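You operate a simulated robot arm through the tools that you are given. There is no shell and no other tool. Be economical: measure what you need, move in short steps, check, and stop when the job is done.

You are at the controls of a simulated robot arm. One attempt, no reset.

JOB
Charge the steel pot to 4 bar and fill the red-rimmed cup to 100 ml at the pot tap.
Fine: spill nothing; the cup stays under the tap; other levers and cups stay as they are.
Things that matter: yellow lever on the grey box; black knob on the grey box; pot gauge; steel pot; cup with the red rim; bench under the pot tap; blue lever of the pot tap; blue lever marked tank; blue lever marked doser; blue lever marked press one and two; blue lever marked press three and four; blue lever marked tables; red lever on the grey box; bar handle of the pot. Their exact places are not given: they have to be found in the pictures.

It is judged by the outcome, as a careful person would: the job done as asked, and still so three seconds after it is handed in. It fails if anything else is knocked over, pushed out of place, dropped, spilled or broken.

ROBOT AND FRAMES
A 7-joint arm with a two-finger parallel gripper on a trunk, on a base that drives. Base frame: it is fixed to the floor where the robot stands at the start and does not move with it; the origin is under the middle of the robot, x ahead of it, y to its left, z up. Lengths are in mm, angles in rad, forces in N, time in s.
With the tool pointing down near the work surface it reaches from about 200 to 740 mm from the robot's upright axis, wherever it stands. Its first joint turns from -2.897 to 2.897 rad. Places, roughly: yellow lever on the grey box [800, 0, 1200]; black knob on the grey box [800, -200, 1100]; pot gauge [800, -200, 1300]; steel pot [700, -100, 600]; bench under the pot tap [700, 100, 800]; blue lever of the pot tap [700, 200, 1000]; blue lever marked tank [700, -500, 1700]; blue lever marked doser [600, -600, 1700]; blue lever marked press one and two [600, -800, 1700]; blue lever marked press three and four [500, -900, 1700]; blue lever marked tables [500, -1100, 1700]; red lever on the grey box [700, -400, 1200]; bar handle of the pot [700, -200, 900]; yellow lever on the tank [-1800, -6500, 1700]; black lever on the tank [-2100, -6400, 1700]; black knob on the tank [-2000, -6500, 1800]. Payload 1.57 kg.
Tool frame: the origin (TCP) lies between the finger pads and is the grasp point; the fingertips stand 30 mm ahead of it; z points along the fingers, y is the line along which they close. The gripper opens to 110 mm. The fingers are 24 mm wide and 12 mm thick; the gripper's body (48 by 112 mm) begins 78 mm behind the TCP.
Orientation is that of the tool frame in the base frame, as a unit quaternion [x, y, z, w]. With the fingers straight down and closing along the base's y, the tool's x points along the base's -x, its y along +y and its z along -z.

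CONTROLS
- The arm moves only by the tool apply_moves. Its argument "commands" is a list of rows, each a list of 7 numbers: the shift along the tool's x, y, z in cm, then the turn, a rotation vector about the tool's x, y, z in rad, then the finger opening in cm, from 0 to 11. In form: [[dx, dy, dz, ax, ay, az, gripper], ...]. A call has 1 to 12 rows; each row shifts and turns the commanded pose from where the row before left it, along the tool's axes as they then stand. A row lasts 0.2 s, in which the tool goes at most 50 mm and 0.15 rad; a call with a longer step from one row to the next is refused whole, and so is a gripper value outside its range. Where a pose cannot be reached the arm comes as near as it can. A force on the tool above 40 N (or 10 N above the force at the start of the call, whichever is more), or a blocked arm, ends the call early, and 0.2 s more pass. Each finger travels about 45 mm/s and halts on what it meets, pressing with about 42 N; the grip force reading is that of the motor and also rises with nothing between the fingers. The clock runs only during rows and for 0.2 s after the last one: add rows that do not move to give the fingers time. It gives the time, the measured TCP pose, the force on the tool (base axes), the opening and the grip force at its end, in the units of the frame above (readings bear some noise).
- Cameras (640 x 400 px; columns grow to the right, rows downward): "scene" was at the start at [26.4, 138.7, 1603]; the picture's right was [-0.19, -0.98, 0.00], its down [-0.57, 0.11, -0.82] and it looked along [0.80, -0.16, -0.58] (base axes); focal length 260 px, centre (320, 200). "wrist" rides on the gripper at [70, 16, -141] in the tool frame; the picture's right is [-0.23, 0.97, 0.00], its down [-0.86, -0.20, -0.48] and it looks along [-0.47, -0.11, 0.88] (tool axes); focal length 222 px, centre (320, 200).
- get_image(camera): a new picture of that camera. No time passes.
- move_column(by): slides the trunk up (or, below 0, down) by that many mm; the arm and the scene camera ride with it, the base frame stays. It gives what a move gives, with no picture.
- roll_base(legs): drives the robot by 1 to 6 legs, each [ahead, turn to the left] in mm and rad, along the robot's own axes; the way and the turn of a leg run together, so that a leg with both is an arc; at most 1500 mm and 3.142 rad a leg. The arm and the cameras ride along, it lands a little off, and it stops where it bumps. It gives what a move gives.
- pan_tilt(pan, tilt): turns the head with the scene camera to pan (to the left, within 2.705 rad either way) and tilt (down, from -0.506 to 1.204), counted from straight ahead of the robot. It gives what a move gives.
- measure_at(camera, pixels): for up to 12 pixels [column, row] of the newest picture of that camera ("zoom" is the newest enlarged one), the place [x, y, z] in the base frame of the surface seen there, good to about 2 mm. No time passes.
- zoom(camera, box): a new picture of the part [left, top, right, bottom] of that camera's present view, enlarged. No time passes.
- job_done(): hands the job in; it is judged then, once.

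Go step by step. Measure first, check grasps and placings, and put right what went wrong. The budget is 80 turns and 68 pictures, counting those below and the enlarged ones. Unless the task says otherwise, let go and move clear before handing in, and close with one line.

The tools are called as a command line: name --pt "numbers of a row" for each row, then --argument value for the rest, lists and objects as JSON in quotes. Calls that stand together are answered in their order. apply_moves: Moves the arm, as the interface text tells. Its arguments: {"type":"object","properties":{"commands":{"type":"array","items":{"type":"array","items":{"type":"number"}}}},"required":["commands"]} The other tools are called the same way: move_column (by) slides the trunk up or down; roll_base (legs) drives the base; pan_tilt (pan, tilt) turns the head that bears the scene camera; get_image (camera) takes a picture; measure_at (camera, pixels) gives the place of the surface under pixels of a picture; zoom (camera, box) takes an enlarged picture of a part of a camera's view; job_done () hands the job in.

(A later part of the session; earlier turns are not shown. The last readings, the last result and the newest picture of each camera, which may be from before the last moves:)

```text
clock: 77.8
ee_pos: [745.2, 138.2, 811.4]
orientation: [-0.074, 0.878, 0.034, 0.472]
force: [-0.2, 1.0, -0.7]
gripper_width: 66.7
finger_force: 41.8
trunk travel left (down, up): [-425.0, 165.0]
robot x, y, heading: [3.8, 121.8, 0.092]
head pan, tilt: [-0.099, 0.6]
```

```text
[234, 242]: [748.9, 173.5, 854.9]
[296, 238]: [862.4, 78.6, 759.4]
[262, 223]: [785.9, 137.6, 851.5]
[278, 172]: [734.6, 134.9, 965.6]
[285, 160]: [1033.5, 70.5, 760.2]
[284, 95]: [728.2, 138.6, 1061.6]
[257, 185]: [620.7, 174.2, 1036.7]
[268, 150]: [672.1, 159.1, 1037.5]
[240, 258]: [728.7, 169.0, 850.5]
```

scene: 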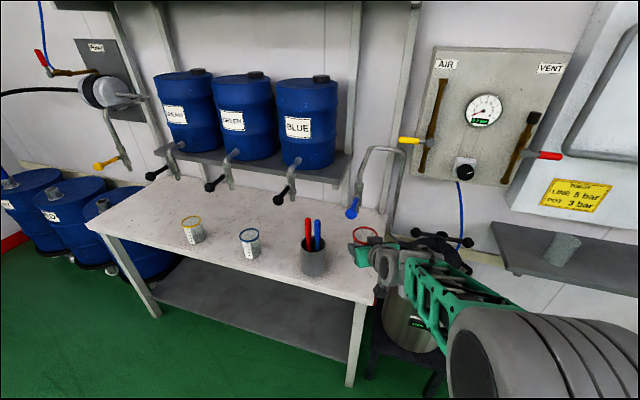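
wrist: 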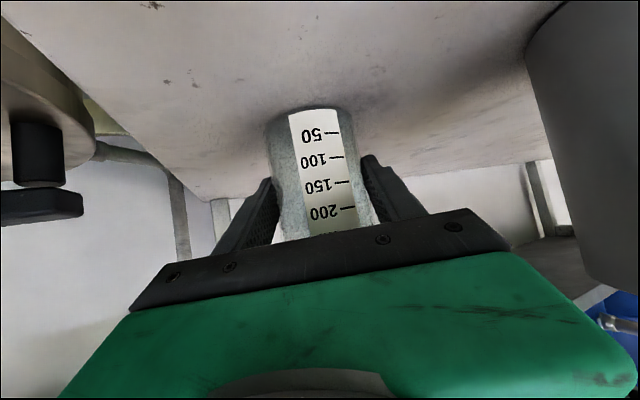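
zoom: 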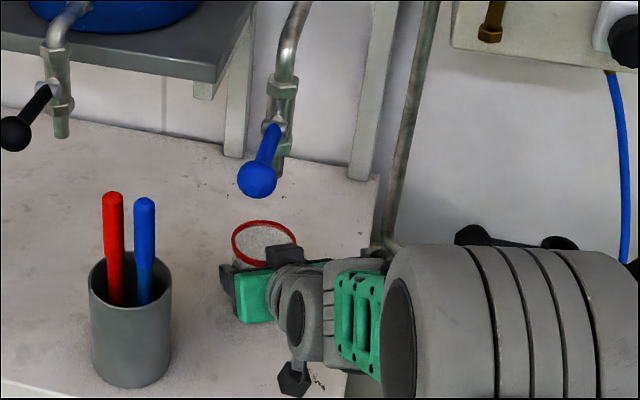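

The cup's centre is at about (749,139) and the spout axis at about (745,139), so the cup stands under the tap. I'll release it and back out.

apply_moves --pt "0 0 0 0 0 0 7.4" --pt "0 0 0 0 0 0 8.2" --pt "0 0 0 0 0 0 9" --pt "0 0 0 0 0 0 9" --pt "0 0 -2.5 0 0 0 9" --pt "0 0 -3.5 0 0 0 9" --pt "0 0 -3.5 0 0 0 9" --pt "0 0 -4 0 0 0 9" --pt "0 0 -4 0 0 0 9" --pt "0 0 0 0 0 0 9"

get_image --camera "wrist"

```text
clock: 80.0
ee_pos: [600.8, 116.0, 908.7]
orientation: [-0.074, 0.878, 0.033, 0.472]
force: [-0.2, -0.3, 0.6]
gripper_width: 90.0
finger_force: 0.0
trunk travel left (down, up): [-425.0, 165.0]
robot x, y, heading: [1.2, 121.9, 0.092]
head pan, tilt: [-0.099, 0.6]
```

```text
32 pictures are left
```

wrist: 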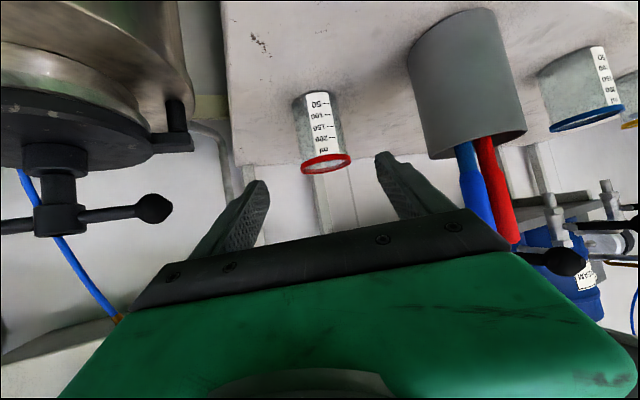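

The cup stands well. Now for the grey box: I'll raise the trunk, pull the arm back, tilt the tool towards horizontal and drive nearer.

move_column --by 160

apply_moves --pt "-0.2 0 -3.3 0 0 0 6" --pt "-0.2 0 -3.3 0 0 0 3" --pt "-0.2 0 -3.3 0 0 0 0.5" --pt "0 0 0 0 -0.1 0 0" --pt "0 0 0 0 -0.1 0 0" --pt "0 0 0 0 -0.1 0 0" --pt "0 0 0 0 -0.1 0 0" --pt "0 0 0 0 -0.1 0 0" --pt "0 0 0 0 0 0 0"

roll_base --legs '[[0, -0.3], [130, 0], [0, -0.106]]'

pan_tilt --pan -0.1 --tilt 0.6

get_image --camera "scene"

```text
clock: 81.8
ee_pos: [601.7, 115.2, 1069.1]
orientation: [-0.075, 0.877, 0.035, 0.473]
force: [-0.4, -0.3, 0.4]
gripper_width: 90.1
finger_force: 0.1
trunk travel left (down, up): [-585.0, 5.0]
robot x, y, heading: [2.0, 119.1, 0.091]
head pan, tilt: [-0.099, 0.6]
```

```text
clock: 83.8
ee_pos: [522.5, 102.4, 1128.7]
orientation: [-0.063, 0.733, 0.05, 0.675]
force: [-0.2, -0.7, 0.9]
gripper_width: 0.2
finger_force: 21.5
trunk travel left (down, up): [-585.0, 5.0]
robot x, y, heading: [4.4, 124.1, 0.093]
head pan, tilt: [-0.099, 0.6]
```

```text
clock: 86.6
ee_pos: [599.4, -128.4, 1129.0]
orientation: [0.086, 0.731, -0.086, 0.671]
force: [-0.3, -0.1, -0.5]
gripper_width: 0.0
finger_force: 20.7
trunk travel left (down, up): [-585.0, 5.0]
robot x, y, heading: [130.6, 96.6, -0.314]
head pan, tilt: [-0.099, 0.6]
```

```text
clock: 87.2
ee_pos: [600.2, -129.2, 1127.3]
orientation: [0.087, 0.731, -0.087, 0.671]
force: [0.0, 0.3, 0.3]
gripper_width: 0.0
finger_force: 21.3
trunk travel left (down, up): [-585.0, 5.0]
robot x, y, heading: [134.2, 96.8, -0.312]
head pan, tilt: [-0.099, 0.6]
```

```text
31 pictures are left
```

scene: 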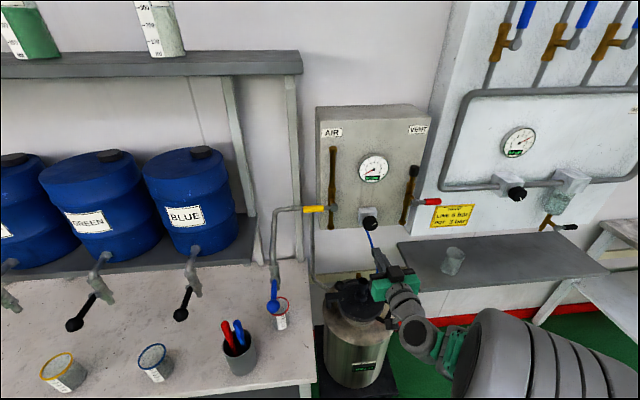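

Good position, with the box fully visible. I'll zoom in on it and measure.

zoom --camera "scene" --box '[295, 100, 455, 260]'

measure_at --camera "zoom" --pixels '[[60, 220], [80, 220]]'

```text
2.50 times, centred on (375, 180) of scene
```

zoom: 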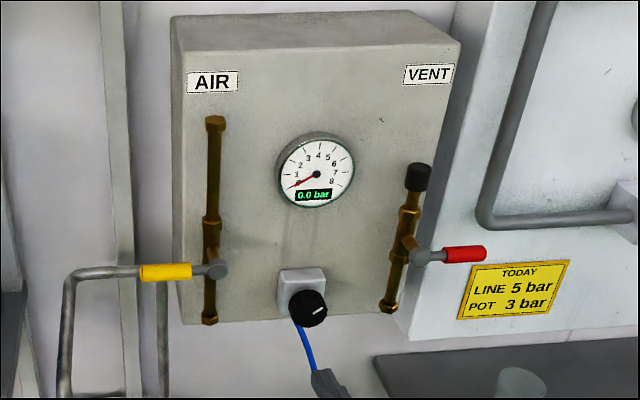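

```text
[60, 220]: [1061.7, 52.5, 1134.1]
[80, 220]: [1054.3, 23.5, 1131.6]
```

measure_at --camera "zoom" --pixels '[[145, 273], [165, 271], [188, 270], [217, 270], [308, 308], [297, 306], [322, 312], [309, 294], [306, 323], [282, 290], [300, 220], [240, 300]]'

zoom --camera "scene" --box '[345, 195, 395, 245]'

```text
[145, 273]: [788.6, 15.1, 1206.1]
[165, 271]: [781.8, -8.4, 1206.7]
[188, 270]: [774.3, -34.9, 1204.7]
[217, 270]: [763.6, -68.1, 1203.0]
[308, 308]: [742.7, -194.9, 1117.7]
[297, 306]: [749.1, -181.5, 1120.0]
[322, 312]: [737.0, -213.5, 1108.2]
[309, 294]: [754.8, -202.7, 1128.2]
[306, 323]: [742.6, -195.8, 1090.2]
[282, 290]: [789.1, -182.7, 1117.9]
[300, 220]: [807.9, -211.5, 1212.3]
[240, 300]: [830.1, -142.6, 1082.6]
```

```text
8.00 times, centred on (370, 220) of scene
```

zoom: 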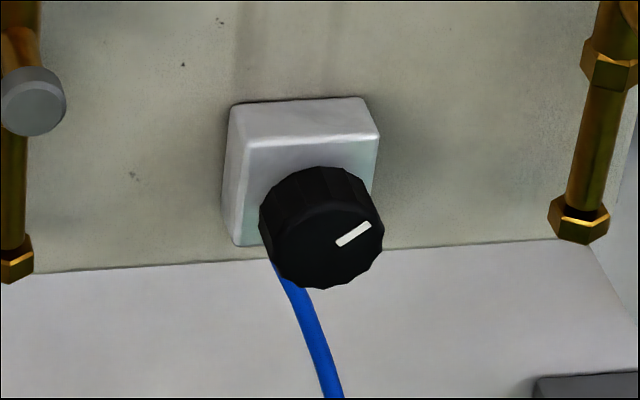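

The pivot of the yellow lever is at about u=171 along the wall and z=1201, and the handle sticks out 87 mm to the left. I'll bring the closed fingertips above the handle, ready to push it down, and check before touching.

apply_moves --pt "0 0 0 0.067 0 0.006 0" --pt "-2.15 3.36 -0.18 0 0 0 0" --pt "-2.15 3.36 -0.18 0 0 0 0" --pt "-2.15 3.36 -0.18 0 0 0 0" --pt "-2.15 3.36 -0.18 0 0 0 0" --pt "-2.15 3.36 -0.18 0 0 0 0" --pt "-0.3 0 3.5 0 0 0 0" --pt "-0.3 0 3.5 0 0 0 0" --pt "0 0 0 0 0 0 0"

zoom --camera "scene" --box '[275, 100, 435, 260]'

```text
clock: 89.2
ee_pos: [717.8, 10.7, 1234.7]
orientation: [0.11, 0.727, -0.108, 0.669]
force: [-0.4, 0.8, -0.5]
gripper_width: 0.0
finger_force: 21.6
trunk travel left (down, up): [-585.0, 5.0]
robot x, y, heading: [131.9, 94.3, -0.317]
head pan, tilt: [-0.099, 0.6]
```

```text
2.50 times, centred on (355, 180) of scene
```

zoom: 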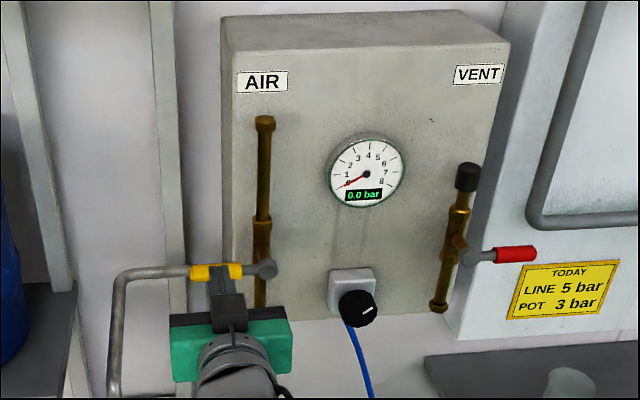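

Aligned above the handle. I'll go forward over it and push down about 30°, then watch the gauge.

apply_moves --pt "-0.23 0 2.8 0 0 0 0" --pt "-0.23 0 2.8 0 0 0 0" --pt "1.4 0 0.12 0 0 0 0" --pt "1.1 0.07 0.09 0 0 0 0" --pt "1.1 0.07 0.09 0 0 0 0" --pt "1.1 0.07 0.09 0 0 0 0"

zoom --camera "scene" --box '[275, 100, 435, 260]'

```text
clock: 90.3
ee_pos: [774.8, -7.1, 1222.6]
orientation: [0.111, 0.715, -0.109, 0.682]
force: [-2.0, 0.6, 7.3]
gripper_width: 0.1
finger_force: 21.6
trunk travel left (down, up): [-585.0, 5.0]
robot x, y, heading: [128.5, 93.8, -0.313]
head pan, tilt: [-0.099, 0.6]
stopped in row 5: the force on the tool passed its limit (the readings are from after the stop); the commanded pose is now the measured one
```

```text
2.50 times, centred on (355, 180) of scene
```

zoom: 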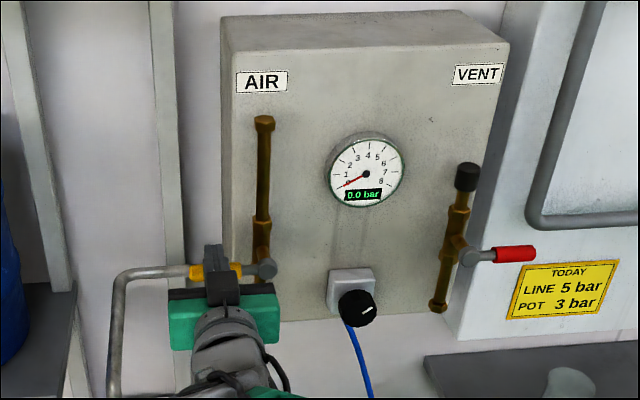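

The lever won't go down: it stopped hard at z=1222. It must open upward, so I'll back off, go under the handle and push up.

apply_moves --pt "-0.5 0 0 0 0 0 0" --pt "0 0 -3 0 0 0 0" --pt "0 0 -3 0 0 0 0" --pt "3.15 0 0.15 0 0 0 0" --pt "3.15 0 0.15 0 0 0 0" --pt "0 0 3 0 0 0 0" --pt "0 0 3 0 0 0 0" --pt "-1.2 0 0 0 0 0 0" --pt "-1.2 0 0 0 0 0 0" --pt "-1.2 0 0 0 0 0 0" --pt "-1.2 0 0 0 0 0 0"

zoom --camera "scene" --box '[275, 100, 435, 260]'

```text
clock: 92.7
ee_pos: [779.0, -8.9, 1211.6]
orientation: [0.112, 0.717, -0.11, 0.679]
force: [-1.7, -0.2, -3.8]
gripper_width: 0.0
finger_force: 21.6
trunk travel left (down, up): [-585.0, 5.0]
robot x, y, heading: [130.0, 95.8, -0.315]
head pan, tilt: [-0.099, 0.6]
```

```text
2.50 times, centred on (355, 180) of scene
```

zoom: 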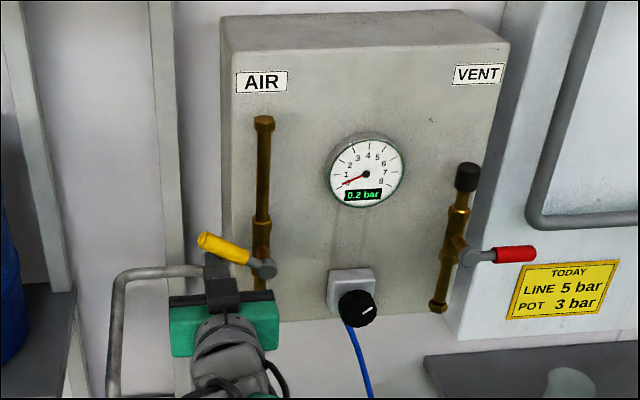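

The lever is rising and the gauge shows 0.2 bar. I'll hold here and watch the rate.

apply_moves --pt "0 0 0 0 0 0 0" --pt "0 0 0 0 0 0 0" --pt "0 0 0 0 0 0 0" --pt "0 0 0 0 0 0 0" --pt "0 0 0 0 0 0 0" --pt "0 0 0 0 0 0 0" --pt "0 0 0 0 0 0 0" --pt "0 0 0 0 0 0 0"

zoom --camera "scene" --box '[335, 130, 395, 180]'

```text
clock: 94.5
ee_pos: [778.2, -7.4, 1211.1]
orientation: [0.112, 0.716, -0.11, 0.68]
force: [0.2, 0.0, -0.9]
gripper_width: 0.0
finger_force: 20.8
trunk travel left (down, up): [-585.0, 5.0]
robot x, y, heading: [134.3, 93.7, -0.32]
head pan, tilt: [-0.099, 0.6]
```

```text
8.00 times, centred on (365, 155) of scene
```

zoom: 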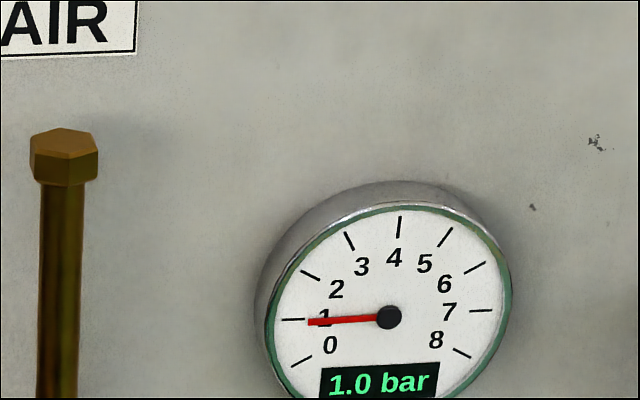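

1.0 bar, at about 0.45 bar/s. I'll hold a bit longer.

apply_moves --pt "0 0 0 0 0 0 0" --pt "0 0 0 0 0 0 0" --pt "0 0 0 0 0 0 0" --pt "0 0 0 0 0 0 0" --pt "0 0 0 0 0 0 0" --pt "0 0 0 0 0 0 0" --pt "0 0 0 0 0 0 0" --pt "0 0 0 0 0 0 0" --pt "0 0 0 0 0 0 0" --pt "0 0 0 0 0 0 0" --pt "0 0 0 0 0 0 0" --pt "0 0 0 0 0 0 0"

zoom --camera "scene" --box '[335, 130, 395, 180]'

```text
clock: 97.1
ee_pos: [779.3, -8.8, 1211.2]
orientation: [0.111, 0.717, -0.109, 0.68]
force: [0.0, -0.1, -0.5]
gripper_width: 0.0
finger_force: 21.1
trunk travel left (down, up): [-585.0, 5.0]
robot x, y, heading: [132.6, 95.7, -0.318]
head pan, tilt: [-0.099, 0.6]
```

```text
8.00 times, centred on (365, 155) of scene
```

zoom: 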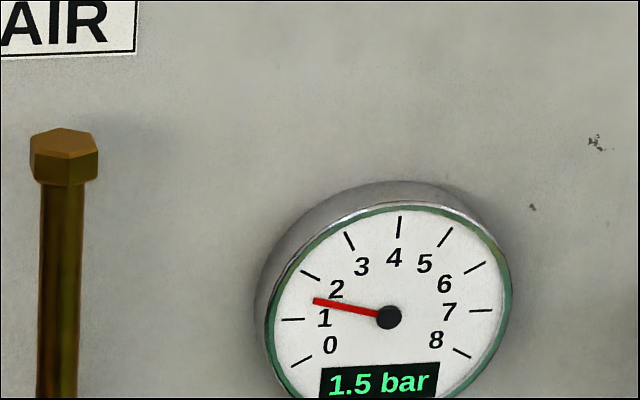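

The rise is slowing towards about 1.8 bar, so the regulator is set below 4. I'll push the lever fully open, then go to the knob.

apply_moves --pt "-1.6 -0.7 -0.08 0 0 0 0" --pt "-1.6 -0.7 -0.08 0 0 0 0" --pt "-0.9 -1.35 -0.05 0 0 0 0" --pt "-0.9 -1.35 -0.05 0 0 0 0" --pt "-0.2 -0.5 0 0 0 0 0" --pt "0 0 0 0 0 0 0"

zoom --camera "scene" --box '[275, 100, 435, 260]'

```text
clock: 98.5
ee_pos: [764.1, -48.8, 1262.7]
orientation: [0.11, 0.718, -0.108, 0.679]
force: [1.7, 12.5, -4.2]
gripper_width: 0.0
finger_force: 21.0
trunk travel left (down, up): [-585.0, 5.0]
robot x, y, heading: [131.1, 90.8, -0.312]
head pan, tilt: [-0.099, 0.6]
```

```text
2.50 times, centred on (355, 180) of scene
```

zoom: 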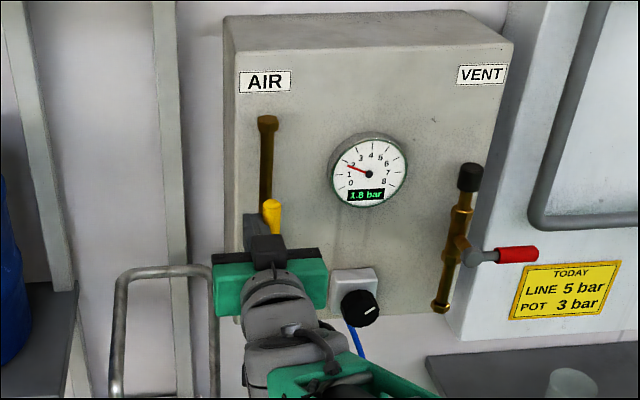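

Air is fully open and the gauge reads 1.8 bar. I'll back off, move in front of the knob (u=42, z=1111) with the fingers open, and pre-turn the wrist counter-clockwise.

apply_moves --pt "0 1 0 0 0 0 0" --pt "0 0 -3.5 0 0 0 0" --pt "0 0 -3.5 0 0 0 2" --pt "0 0 -3.5 0 -0.055 0 4" --pt "3.04 -3.14 0 0 0 0 6" --pt "3.04 -3.14 0 0 0 0 7" --pt "3.04 -3.14 0 0 0 0 7" --pt "3.04 -3.14 0 0 0 0 7" --pt "3.04 -3.14 0 0 0 0 7" --pt "0 0 0 0 0 0 7"

apply_moves --pt "0 0 0 0 0 -0.15 7" --pt "0 0 0 0 0 -0.15 7" --pt "0 0 0 0 0 -0.15 7" --pt "0 0 0 0 0 -0.15 7" --pt "0 0 0 0 0 0 7"

get_image --camera "wrist"

zoom --camera "scene" --box '[295, 130, 455, 260]'

```text
clock: 100.7
ee_pos: [619.7, -159.5, 1117.8]
orientation: [0.109, 0.698, -0.112, 0.699]
force: [-0.4, -0.3, -1.0]
gripper_width: 70.0
finger_force: 0.1
trunk travel left (down, up): [-585.0, 5.0]
robot x, y, heading: [136.8, 94.0, -0.311]
head pan, tilt: [-0.099, 0.6]
```

```text
clock: 101.9
ee_pos: [619.8, -159.3, 1117.6]
orientation: [-0.104, 0.699, -0.314, 0.634]
force: [-0.9, -1.6, -0.4]
gripper_width: 70.0
finger_force: 0.0
trunk travel left (down, up): [-585.0, 5.0]
robot x, y, heading: [133.4, 93.0, -0.315]
head pan, tilt: [-0.099, 0.6]
```

```text
22 pictures are left
```

wrist: 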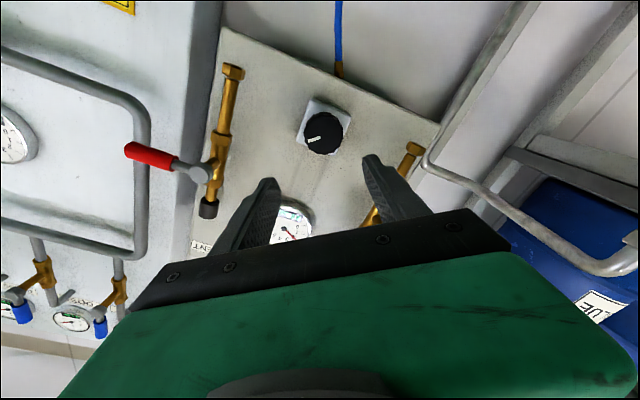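

```text
3.08 times, centred on (375, 195) of scene
```

zoom: 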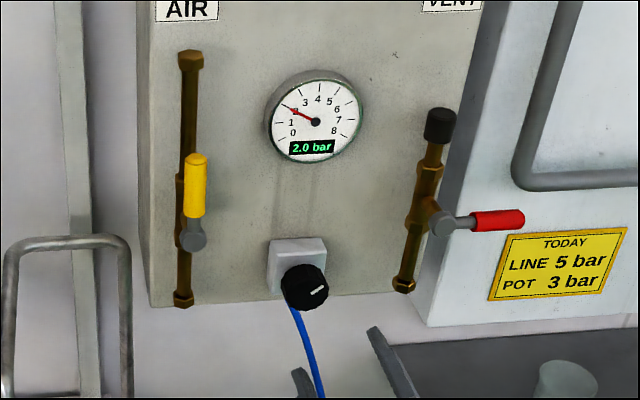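

The gauge has settled at 2.0 bar. I'll measure the knob precisely in the wrist view.

measure_at --camera "wrist" --pixels '[[324, 133], [306, 132], [343, 136], [325, 116], [323, 152], [340, 110]]'

measure_at --camera "zoom" --pixels '[[310, 290], [327, 290], [305, 310], [308, 270]]'

```text
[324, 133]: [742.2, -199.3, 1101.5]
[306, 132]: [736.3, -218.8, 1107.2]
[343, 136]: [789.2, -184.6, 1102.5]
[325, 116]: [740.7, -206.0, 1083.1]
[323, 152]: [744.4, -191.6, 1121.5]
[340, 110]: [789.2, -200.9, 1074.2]
```

```text
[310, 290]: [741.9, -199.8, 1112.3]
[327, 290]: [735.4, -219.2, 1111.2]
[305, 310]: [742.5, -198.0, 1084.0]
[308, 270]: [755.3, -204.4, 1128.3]
```

apply_moves --pt "1.2 0.82 0 0 0 0 7" --pt "0 0 4.1 0 0 0 7" --pt "0 0 4.1 0 0 0 7" --pt "0 0 4.1 0 0 0 7" --pt "0 0 0 0 0 0 6" --pt "0 0 0 0 0 0 4.5" --pt "0 0 0 0 0 0 3" --pt "0 0 0 0 0 0 3" --pt "0 0 0 0 0 0 3"

```text
clock: 103.9
ee_pos: [735.9, -198.8, 1103.7]
orientation: [-0.102, 0.698, -0.314, 0.635]
force: [3.5, -2.7, 2.2]
gripper_width: 47.5
finger_force: 40.2
trunk travel left (down, up): [-585.0, 5.0]
robot x, y, heading: [130.9, 91.5, -0.314]
head pan, tilt: [-0.099, 0.6]
```

Gripped at 47.5 mm. I'll turn it clockwise by 0.45 rad and look at the gauge.

apply_moves --pt "0 0 0 0 0 0.15 3" --pt "0 0 0 0 0 0.15 3" --pt "0 0 0 0 0 0.15 3" --pt "0 0 0 0 0 0 3" --pt "0 0 0 0 0 0 3" --pt "0 0 0 0 0 0 3" --pt "0 0 0 0 0 0 3" --pt "0 0 0 0 0 0 3"

zoom --camera "scene" --box '[335, 130, 425, 220]'

```text
clock: 105.7
ee_pos: [737.1, -197.8, 1103.3]
orientation: [0.057, 0.704, -0.166, 0.689]
force: [3.2, -1.9, 5.7]
gripper_width: 47.4
finger_force: 45.2
trunk travel left (down, up): [-585.0, 5.0]
robot x, y, heading: [134.3, 93.1, -0.316]
head pan, tilt: [-0.099, 0.6]
```

```text
4.44 times, centred on (380, 175) of scene
```

zoom: 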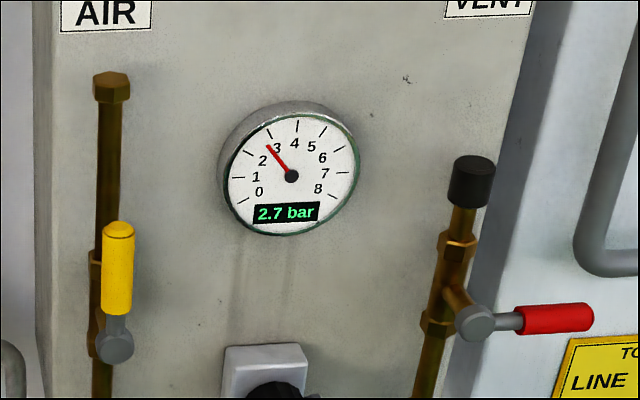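

Clockwise raises the pressure; it's at 2.7 bar. I'll let it settle.

apply_moves --pt "0 0 0 0 0 0 3" --pt "0 0 0 0 0 0 3" --pt "0 0 0 0 0 0 3" --pt "0 0 0 0 0 0 3" --pt "0 0 0 0 0 0 3" --pt "0 0 0 0 0 0 3" --pt "0 0 0 0 0 0 3" --pt "0 0 0 0 0 0 3" --pt "0 0 0 0 0 0 3" --pt "0 0 0 0 0 0 3" --pt "0 0 0 0 0 0 3" --pt "0 0 0 0 0 0 3"

zoom --camera "scene" --box '[345, 140, 405, 200]'

```text
clock: 108.3
ee_pos: [737.0, -199.1, 1102.7]
orientation: [0.056, 0.704, -0.165, 0.689]
force: [5.0, -1.9, 8.0]
gripper_width: 47.4
finger_force: 44.9
trunk travel left (down, up): [-585.0, 5.0]
robot x, y, heading: [131.4, 94.7, -0.322]
head pan, tilt: [-0.099, 0.6]
```

```text
6.67 times, centred on (375, 170) of scene
```

zoom: 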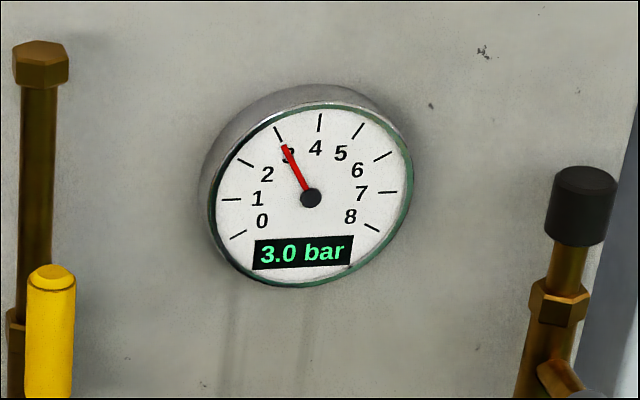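

It settled at 3.0 bar, so 0.445 rad gives 1.0 bar. I'll turn another 0.43 and let it settle.

apply_moves --pt "0 0 0 0 0 0.145 3" --pt "0 0 0 0 0 0.145 3" --pt "0 0 0 0 0 0.14 3" --pt "0 0 0 0 0 0 3" --pt "0 0 0 0 0 0 3" --pt "0 0 0 0 0 0 3" --pt "0 0 0 0 0 0 3" --pt "0 0 0 0 0 0 3" --pt "0 0 0 0 0 0 3" --pt "0 0 0 0 0 0 3" --pt "0 0 0 0 0 0 3" --pt "0 0 0 0 0 0 3"

apply_moves --pt "0 0 0 0 0 0 3" --pt "0 0 0 0 0 0 3" --pt "0 0 0 0 0 0 3" --pt "0 0 0 0 0 0 3" --pt "0 0 0 0 0 0 3" --pt "0 0 0 0 0 0 3" --pt "0 0 0 0 0 0 3" --pt "0 0 0 0 0 0 3" --pt "0 0 0 0 0 0 3" --pt "0 0 0 0 0 0 3" --pt "0 0 0 0 0 0 3" --pt "0 0 0 0 0 0 3"

zoom --camera "scene" --box '[345, 140, 405, 200]'

```text
clock: 110.9
ee_pos: [736.1, -196.6, 1103.8]
orientation: [0.204, 0.676, -0.013, 0.708]
force: [6.3, 3.0, 12.5]
gripper_width: 47.2
finger_force: 45.2
trunk travel left (down, up): [-585.0, 5.0]
robot x, y, heading: [131.0, 94.2, -0.315]
head pan, tilt: [-0.099, 0.6]
```

```text
clock: 113.5
ee_pos: [736.5, -197.4, 1103.8]
orientation: [0.204, 0.676, -0.013, 0.708]
force: [6.8, 2.5, 12.5]
gripper_width: 47.2
finger_force: 44.5
trunk travel left (down, up): [-585.0, 5.0]
robot x, y, heading: [129.5, 93.8, -0.317]
head pan, tilt: [-0.099, 0.6]
```

```text
6.67 times, centred on (375, 170) of scene
```

zoom: 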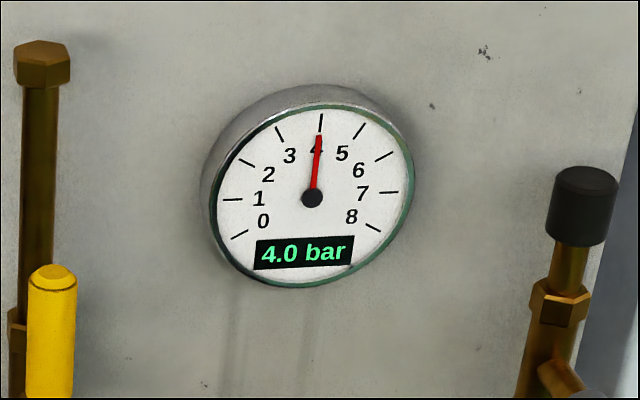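

4.0 bar. I'll release the knob, back away and level the wrist, then back the base up 100 mm for the tap.

apply_moves --pt "0 0 0 0 0 0 5" --pt "0 0 0 0 0 0 6" --pt "0 0 0 0 0 0 7.5" --pt "0 0 0 0 0 0 7.5" --pt "0 0 -4 0 0 0 7.5" --pt "0 0 -4 0 0 0 7.5" --pt "0 0 -4 0 0 -0.1 7.5" --pt "0 0 0 0 0 -0.1 7.5" --pt "0 0 0 0 0 -0.08 7.5" --pt "0 0 0 0 0 0 7.5"

roll_base --legs '[[-100, 0]]'

zoom --camera "scene" --box '[230, 130, 430, 350]'

```text
clock: 115.7
ee_pos: [621.4, -161.0, 1101.9]
orientation: [0.108, 0.698, -0.111, 0.699]
force: [-0.5, 0.1, -0.2]
gripper_width: 74.9
finger_force: 0.0
trunk travel left (down, up): [-585.0, 5.0]
robot x, y, heading: [131.9, 91.5, -0.317]
head pan, tilt: [-0.099, 0.6]
```

```text
clock: 116.9
ee_pos: [527.1, -129.5, 1102.7]
orientation: [0.108, 0.698, -0.111, 0.699]
force: [-0.7, 0.3, 1.0]
gripper_width: 75.3
finger_force: 0.1
trunk travel left (down, up): [-585.0, 5.0]
robot x, y, heading: [37.1, 125.0, -0.316]
head pan, tilt: [-0.099, 0.6]
```

```text
1.82 times, centred on (330, 240) of scene
```

zoom: 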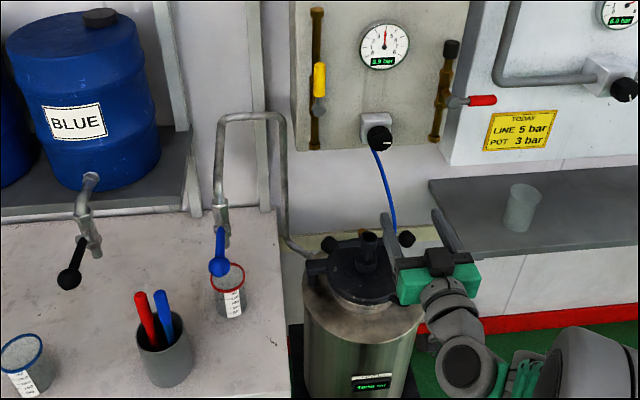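

The gauge seems to read 3.9 or 4.0, so I'll check it closely and measure the blue lever's ball.

measure_at --camera "zoom" --pixels '[[218, 268], [208, 268], [229, 266], [219, 277], [220, 256], [221, 243], [222, 230], [221, 200], [228, 240]]'

zoom --camera "scene" --box '[325, 130, 375, 180]'

```text
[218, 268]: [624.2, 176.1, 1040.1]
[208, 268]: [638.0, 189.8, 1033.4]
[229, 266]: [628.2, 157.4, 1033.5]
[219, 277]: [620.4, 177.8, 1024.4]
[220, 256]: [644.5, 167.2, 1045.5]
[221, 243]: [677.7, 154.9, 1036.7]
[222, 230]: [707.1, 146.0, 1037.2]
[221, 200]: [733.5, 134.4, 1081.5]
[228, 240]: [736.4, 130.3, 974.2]
```

```text
8.00 times, centred on (350, 155) of scene
```

zoom: 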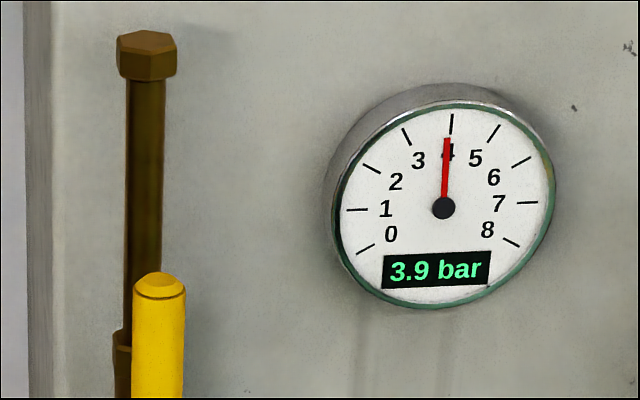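

3.9 bar, which is close. I'll move to the blue ball at (636,172,1037) with the fingers open.

apply_moves --pt "0.81 4.0 -0.76 0 0 0 7.5" --pt "0.81 4.0 -0.76 0 0 0 7.5" --pt "0.81 4.0 -0.76 0 0 0 7.5" --pt "0.81 4.0 -0.76 0 0 0 7.5" --pt "0.81 4.0 -0.76 0 0 0 7.5" --pt "0.81 4.0 -0.76 0 0 0 7.5" --pt "0.81 4.0 -0.76 0 0 0 7.5" --pt "0.81 4.0 -0.76 0 0 0 7.5" --pt "0 0 0 0 0 0 7.5"

get_image --camera "wrist"

```text
clock: 118.9
ee_pos: [572.9, 148.1, 1037.9]
orientation: [0.104, 0.699, -0.107, 0.699]
force: [-0.8, -0.1, -0.7]
gripper_width: 74.9
finger_force: 0.1
out of reach, approached as far as the arm can: row 7, 8
trunk travel left (down, up): [-585.0, 5.0]
robot x, y, heading: [37.7, 127.1, -0.321]
head pan, tilt: [-0.099, 0.6]
```

```text
15 pictures are left
```

wrist: 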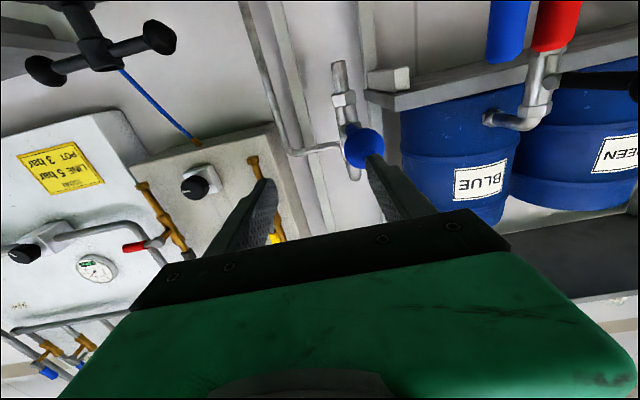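

The arm is at its limit this far left: the TCP is at u=318 and needs 360. I'll shift the base 190 mm along the bench, keeping back from everything while turning.

roll_base --legs '[[-120, 0], [0, 1.575], [188, 0], [0, -1.571]]'

apply_moves --pt "0 -3.6 0 0 0 0 7.5" --pt "0 -3.6 0 0 0 0 7.5" --pt "0 -3.6 0 0 0 0 7.5" --pt "0 -3.6 0 0 0 0 7.5" --pt "0 0 0 0 0 0 7.5"

```text
clock: 128.9
ee_pos: [516.6, 363.3, 1038.1]
orientation: [0.104, 0.699, -0.108, 0.7]
force: [0.4, 0.7, -0.2]
gripper_width: 74.8
finger_force: 0.0
trunk travel left (down, up): [-585.0, 5.0]
robot x, y, heading: [-20.1, 342.9, -0.323]
head pan, tilt: [-0.099, 0.6]
```

```text
clock: 130.2
ee_pos: [472.8, 223.3, 1038.5]
orientation: [0.104, 0.699, -0.107, 0.699]
force: [-0.2, 0.6, 0.0]
gripper_width: 75.2
finger_force: 0.1
trunk travel left (down, up): [-585.0, 5.0]
robot x, y, heading: [-22.5, 344.6, -0.319]
head pan, tilt: [-0.099, 0.6]
```

Now u=358.5 and v=380. I'll creep the base 90 ahead, then reach the last 80 mm with the arm.

roll_base --legs '[[90, 0]]'

pan_tilt --pan -0.3 --tilt 0.6

get_image --camera "scene"

```text
clock: 131.3
ee_pos: [560.1, 195.2, 1038.2]
orientation: [0.104, 0.699, -0.107, 0.699]
force: [-0.1, 0.0, -0.1]
gripper_width: 75.1
finger_force: 0.1
trunk travel left (down, up): [-585.0, 5.0]
robot x, y, heading: [67.4, 314.8, -0.319]
head pan, tilt: [-0.099, 0.6]
```

```text
clock: 132.0
ee_pos: [560.0, 196.1, 1038.4]
orientation: [0.103, 0.699, -0.107, 0.7]
force: [-1.0, -0.6, -0.1]
gripper_width: 75.0
finger_force: 0.1
trunk travel left (down, up): [-585.0, 5.0]
robot x, y, heading: [65.8, 313.3, -0.32]
head pan, tilt: [-0.3, 0.6]
```

```text
14 pictures are left
```

scene: 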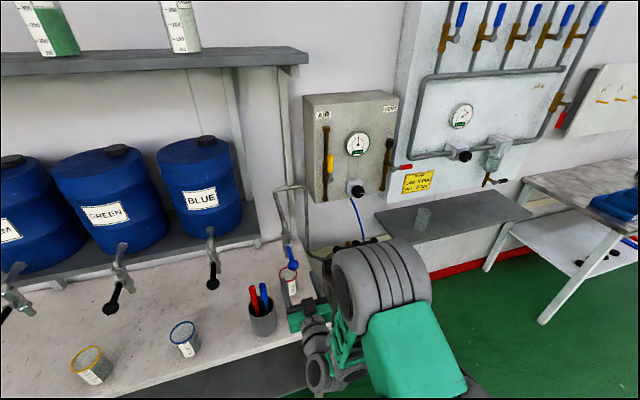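

Lined up with the ball at u=359. I'll move 80 mm forward and grip it gently.

apply_moves --pt "0 0.05 4 0 0 0 7.5" --pt "0 0.05 4 0 0 0 7.5" --pt "0 0 0 0 0 0 6.5" --pt "0 0 0 0 0 0 5.5" --pt "0 0 0 0 0 0 4.5" --pt "0 0 0 0 0 0 3" --pt "0 0 0 0 0 0 3" --pt "0 0 0 0 0 0 3"

zoom --camera "scene" --box '[240, 220, 340, 320]'

```text
clock: 133.8
ee_pos: [637.2, 172.7, 1039.6]
orientation: [0.105, 0.698, -0.109, 0.7]
force: [-4.5, -7.4, -0.4]
gripper_width: 35.2
finger_force: 32.7
trunk travel left (down, up): [-585.0, 5.0]
robot x, y, heading: [69.5, 312.6, -0.319]
head pan, tilt: [-0.3, 0.6]
```

```text
4.00 times, centred on (290, 270) of scene
```

zoom: 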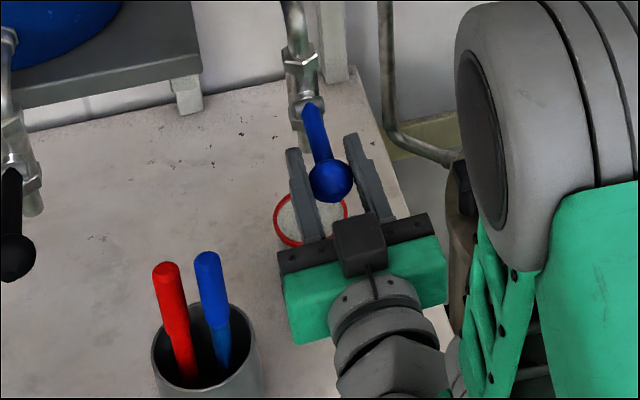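

The ball is gripped (35.2 mm). I'll test a small downward swing along the arc and look for flow.

apply_moves --pt "1.2 0 0.1 0 0 0 3" --pt "1.2 0 0.25 0 0 0 3"

zoom --camera "scene" --box '[260, 220, 330, 300]'

```text
clock: 134.4
ee_pos: [640.4, 170.4, 1013.2]
orientation: [0.104, 0.7, -0.107, 0.698]
force: [-2.5, -7.0, 2.3]
gripper_width: 36.8
finger_force: 3.9
trunk travel left (down, up): [-585.0, 5.0]
robot x, y, heading: [67.6, 311.3, -0.321]
head pan, tilt: [-0.3, 0.6]
```

```text
5.00 times, centred on (295, 260) of scene
```

zoom: 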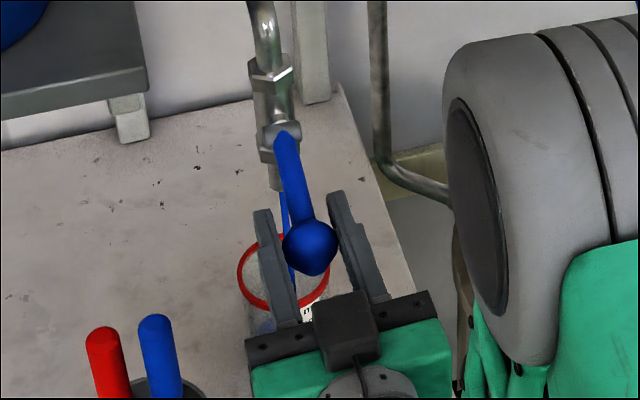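

The lever is opening downward, and a thin blue stream runs into the cup. I'll close it now to calibrate how much has flowed.

apply_moves --pt "-1.25 0 -0.25 0 0 0 3" --pt "-1.35 0 -0.1 0 0 0 3" --pt "-0.2 0 0 0 0 0 3"

zoom --camera "scene" --box '[260, 220, 330, 300]'

```text
clock: 135.2
ee_pos: [637.3, 172.2, 1042.4]
orientation: [0.104, 0.699, -0.106, 0.699]
force: [-3.0, -6.3, -3.8]
gripper_width: 36.7
finger_force: 4.0
trunk travel left (down, up): [-585.0, 5.0]
robot x, y, heading: [63.7, 316.0, -0.318]
head pan, tilt: [-0.3, 0.6]
```

```text
5.00 times, centred on (295, 260) of scene
```

zoom: 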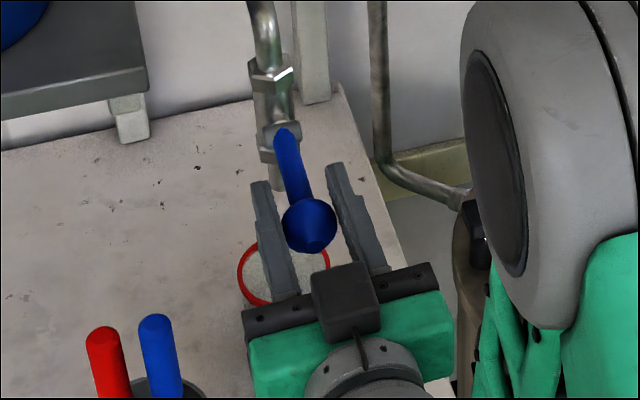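

The stream has stopped. I'll let go, back off and up to see the cup level.

apply_moves --pt "0 0 0 0 0 0 5.5" --pt "0 0 0 0 0 0 7.5" --pt "0 0 -4 0 0 0 7.5" --pt "0 0 -4 0 0 0 7.5" --pt "-4 0 0 0 0 0 7.5" --pt "-4 0 0 0 0 0 7.5" --pt "-4 0 0 0 0 0 7.5" --pt "0 0 0 0 0 0 7.5"

zoom --camera "scene" --box '[240, 210, 400, 370]'

```text
clock: 137.0
ee_pos: [557.9, 195.0, 1147.3]
orientation: [0.103, 0.697, -0.107, 0.701]
force: [0.7, -0.5, 0.4]
gripper_width: 74.8
finger_force: 0.1
out of reach, approached as far as the arm can: row 7
trunk travel left (down, up): [-585.0, 5.0]
robot x, y, heading: [68.1, 311.4, -0.318]
head pan, tilt: [-0.3, 0.6]
```

```text
2.50 times, centred on (320, 290) of scene
```

zoom: 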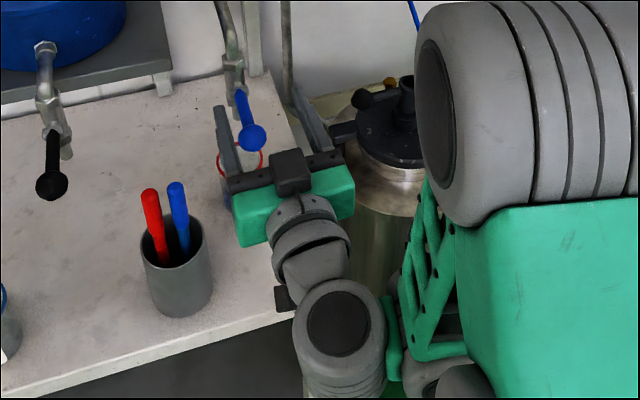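

apply_moves --pt "0 -4.5 0 0 0 0 7.5" --pt "0 -4.5 0 0 0 0 7.5" --pt "0 -4.5 0 0 0 0 7.5" --pt "0 0 0 0 0 0 7.5"

zoom --camera "scene" --box '[265, 230, 325, 310]'

```text
clock: 138.0
ee_pos: [515.6, 67.0, 1147.6]
orientation: [0.104, 0.699, -0.107, 0.7]
force: [-0.1, -0.2, -0.1]
gripper_width: 75.3
finger_force: 0.2
trunk travel left (down, up): [-585.0, 5.0]
robot x, y, heading: [65.5, 310.9, -0.32]
head pan, tilt: [-0.3, 0.6]
```

```text
5.00 times, centred on (295, 270) of scene
```

zoom: 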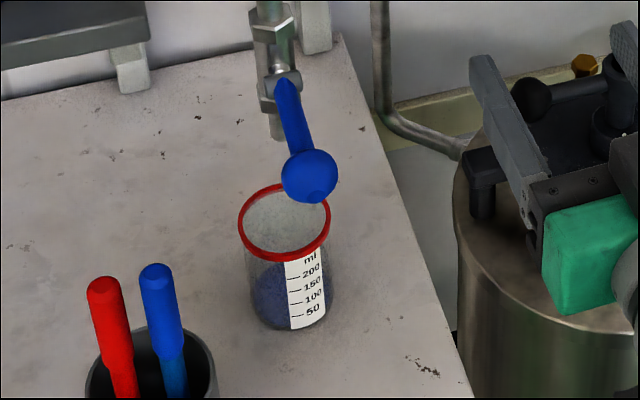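

zoom --camera "scene" --box '[284, 264, 308, 300]'

```text
11.11 times, centred on (296, 282) of scene
```

zoom: 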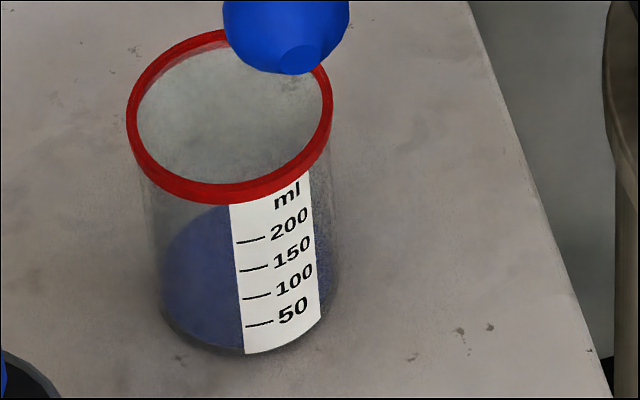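

The tight view suggests about 45–50 ml, but it is steep. A side-on look from the wrist camera will be better, so I'll tilt the hand down and lower it in front of the cup.

apply_moves --pt "0 0 0 0 0.1 0 7.5" --pt "0 0 0 0 0.1 0 7.5" --pt "0 0 0 0 0.1 0 7.5" --pt "0 0 0 0 0.1 0 7.5" --pt "0 0 0 0 0.1 0 7.5" --pt "3.15 1.0 2.0 0 0 0 7.5" --pt "3.15 1.0 2.0 0 0 0 7.5" --pt "3.15 1.0 2.0 0 0 0 7.5" --pt "3.15 1.0 2.0 0 0 0 7.5" --pt "3.15 1.0 2.0 0 0 0 7.5" --pt "0 0 0 0 0 0 7.5"

get_image --camera "wrist"

```text
clock: 140.4
ee_pos: [543.5, 110.4, 962.0]
orientation: [0.128, 0.85, -0.079, 0.505]
force: [0.1, 0.2, 0.6]
gripper_width: 75.0
finger_force: 0.0
trunk travel left (down, up): [-585.0, 5.0]
robot x, y, heading: [64.5, 310.8, -0.318]
head pan, tilt: [-0.3, 0.6]
```

```text
7 pictures are left
```

wrist: 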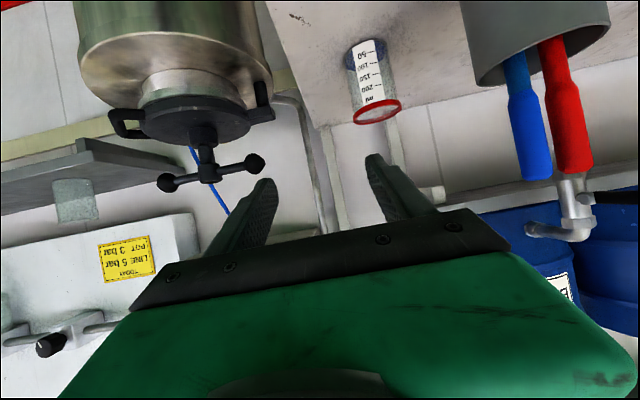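

The cup shows clearly at (370,80). I'll zoom in.

zoom --camera "wrist" --box '[335, 30, 410, 130]'

```text
4.00 times, centred on (372, 80) of wrist
```

zoom: 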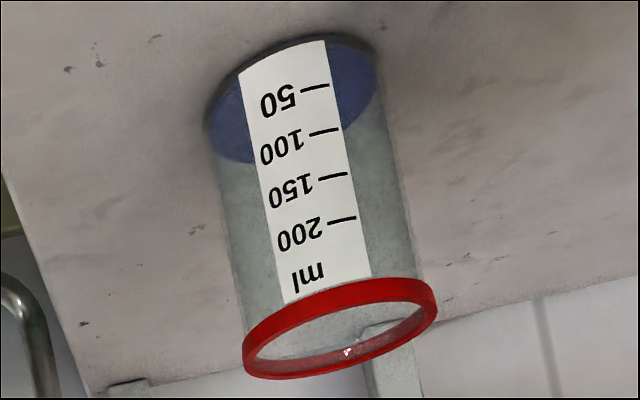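

The surface sits around 40–47 ml, so the same pulse again should give about 85–90. I'll return to the pre-grip pose in front of the ball.

apply_moves --pt "-2.7 1 -1.5 0 0 0 7.5" --pt "-2.7 1 -1.5 0 0 0 7.5" --pt "-2.7 1 -1.5 0 0 0 7.5" --pt "0 1 0 0 -0.1 0 7.5" --pt "0 1 0 0 -0.1 0 7.5" --pt "0 1 0 0 -0.1 0 7.5" --pt "0 1 0 0 -0.1 0 7.5" --pt "0 1 0 0 -0.1 0 7.5" --pt "0 0 0 0 0 0 7.5"

```text
clock: 142.4
ee_pos: [565.5, 186.8, 1055.4]
orientation: [0.105, 0.698, -0.108, 0.7]
force: [-0.3, 0.3, 0.0]
gripper_width: 75.0
finger_force: 0.0
trunk travel left (down, up): [-585.0, 5.0]
robot x, y, heading: [67.5, 311.6, -0.313]
head pan, tilt: [-0.3, 0.6]
```

apply_moves --pt "1.6 0.86 0 0 0 0 7.5" --pt "0 0 3.6 0 0 0 7.5" --pt "0 0 3.6 0 0 0 7.5" --pt "0 0 0 0 0 0 6.5" --pt "0 0 0 0 0 0 5.5" --pt "0 0 0 0 0 0 4.5" --pt "0 0 0 0 0 0 3" --pt "0 0 0 0 0 0 3" --pt "0 0 0 0 0 0 3"

```text
clock: 144.4
ee_pos: [637.4, 172.5, 1037.6]
orientation: [0.104, 0.699, -0.107, 0.7]
force: [-3.2, -10.8, 0.8]
gripper_width: 39.3
finger_force: 5.3
trunk travel left (down, up): [-585.0, 5.0]
robot x, y, heading: [66.9, 313.9, -0.32]
head pan, tilt: [-0.3, 0.6]
```

The grip is slightly off-centre (y force -10.8), so I'll ease it over and repeat the same open–close pulse.

apply_moves --pt "0 -0.25 0 0 0 0 3" --pt "0 0 0 0 0 0 3"

apply_moves --pt "1.2 0 0.1 0 0 0 3" --pt "1.2 0 0.25 0 0 0 3"

apply_moves --pt "-1.25 0 -0.25 0 0 0 3" --pt "-1.35 0 -0.1 0 0 0 3" --pt "-0.2 0 0 0 0 0 3"

zoom --camera "scene" --box '[260, 220, 330, 300]'

```text
clock: 145.0
ee_pos: [636.3, 171.9, 1038.0]
orientation: [0.103, 0.699, -0.107, 0.7]
force: [-1.5, -5.4, 0.5]
gripper_width: 35.8
finger_force: 12.3
trunk travel left (down, up): [-585.0, 5.0]
robot x, y, heading: [64.7, 313.3, -0.317]
head pan, tilt: [-0.3, 0.6]
```

```text
clock: 145.6
ee_pos: [640.6, 171.2, 1017.5]
orientation: [0.104, 0.697, -0.107, 0.701]
force: [-8.7, -2.4, 13.6]
gripper_width: 35.7
finger_force: 42.2
trunk travel left (down, up): [-585.0, 5.0]
robot x, y, heading: [63.3, 313.2, -0.319]
head pan, tilt: [-0.3, 0.6]
```

```text
clock: 146.4
ee_pos: [636.8, 171.8, 1041.4]
orientation: [0.103, 0.7, -0.106, 0.698]
force: [-2.1, -1.1, -10.4]
gripper_width: 35.7
finger_force: 18.1
trunk travel left (down, up): [-585.0, 5.0]
robot x, y, heading: [65.7, 311.4, -0.324]
head pan, tilt: [-0.3, 0.6]
```

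```text
5.00 times, centred on (295, 260) of scene
```

zoom: 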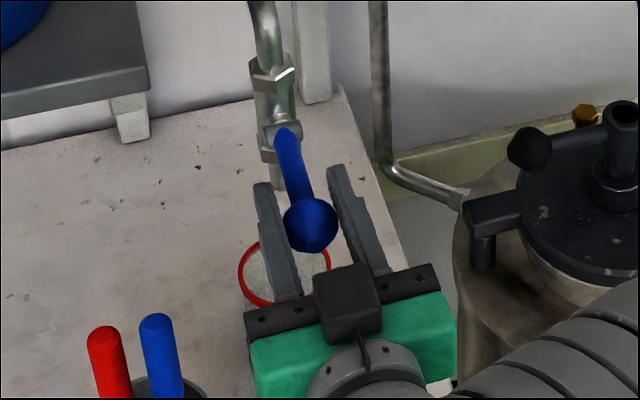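

The tap is closed with no stream. I'll release, back off and take the same wrist view of the cup.

apply_moves --pt "0 0 0 0 0 0 5.5" --pt "0 0 0 0 0 0 7.5" --pt "0 0 -4 0 0 0 7.5" --pt "0 0 -4 0 0 0 7.5" --pt "0 -1.7 0 0 0.1 0 7.5" --pt "0 -1.7 0 0 0.1 0 7.5" --pt "0 -1.7 0 0 0.1 0 7.5" --pt "0 -1.7 0 0 0.1 0 7.5" --pt "0 -1.7 0 0 0.1 0 7.5" --pt "3.2 0 1.8 0 0 0 7.5" --pt "3.2 0 1.8 0 0 0 7.5" --pt "0 0 0 0 0 0 7.5"

zoom --camera "wrist" --box '[335, 20, 425, 140]'

```text
clock: 149.0
ee_pos: [535.7, 117.4, 950.2]
orientation: [0.127, 0.849, -0.078, 0.506]
force: [-0.2, 0.3, 0.1]
gripper_width: 74.9
finger_force: 0.0
out of reach, approached as far as the arm can: row 6, 7
trunk travel left (down, up): [-585.0, 5.0]
robot x, y, heading: [63.4, 311.3, -0.316]
head pan, tilt: [-0.3, 0.6]
```

```text
3.33 times, centred on (380, 80) of wrist
```

zoom: 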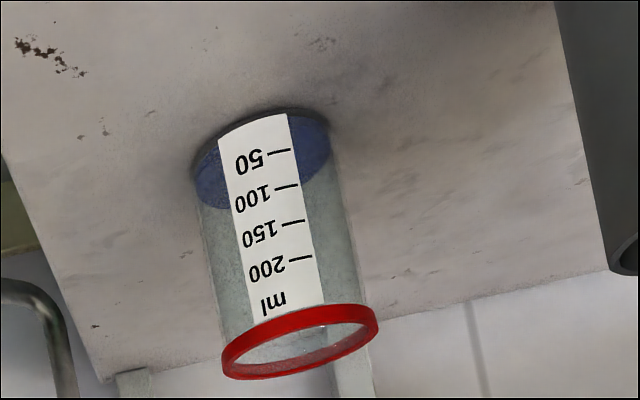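

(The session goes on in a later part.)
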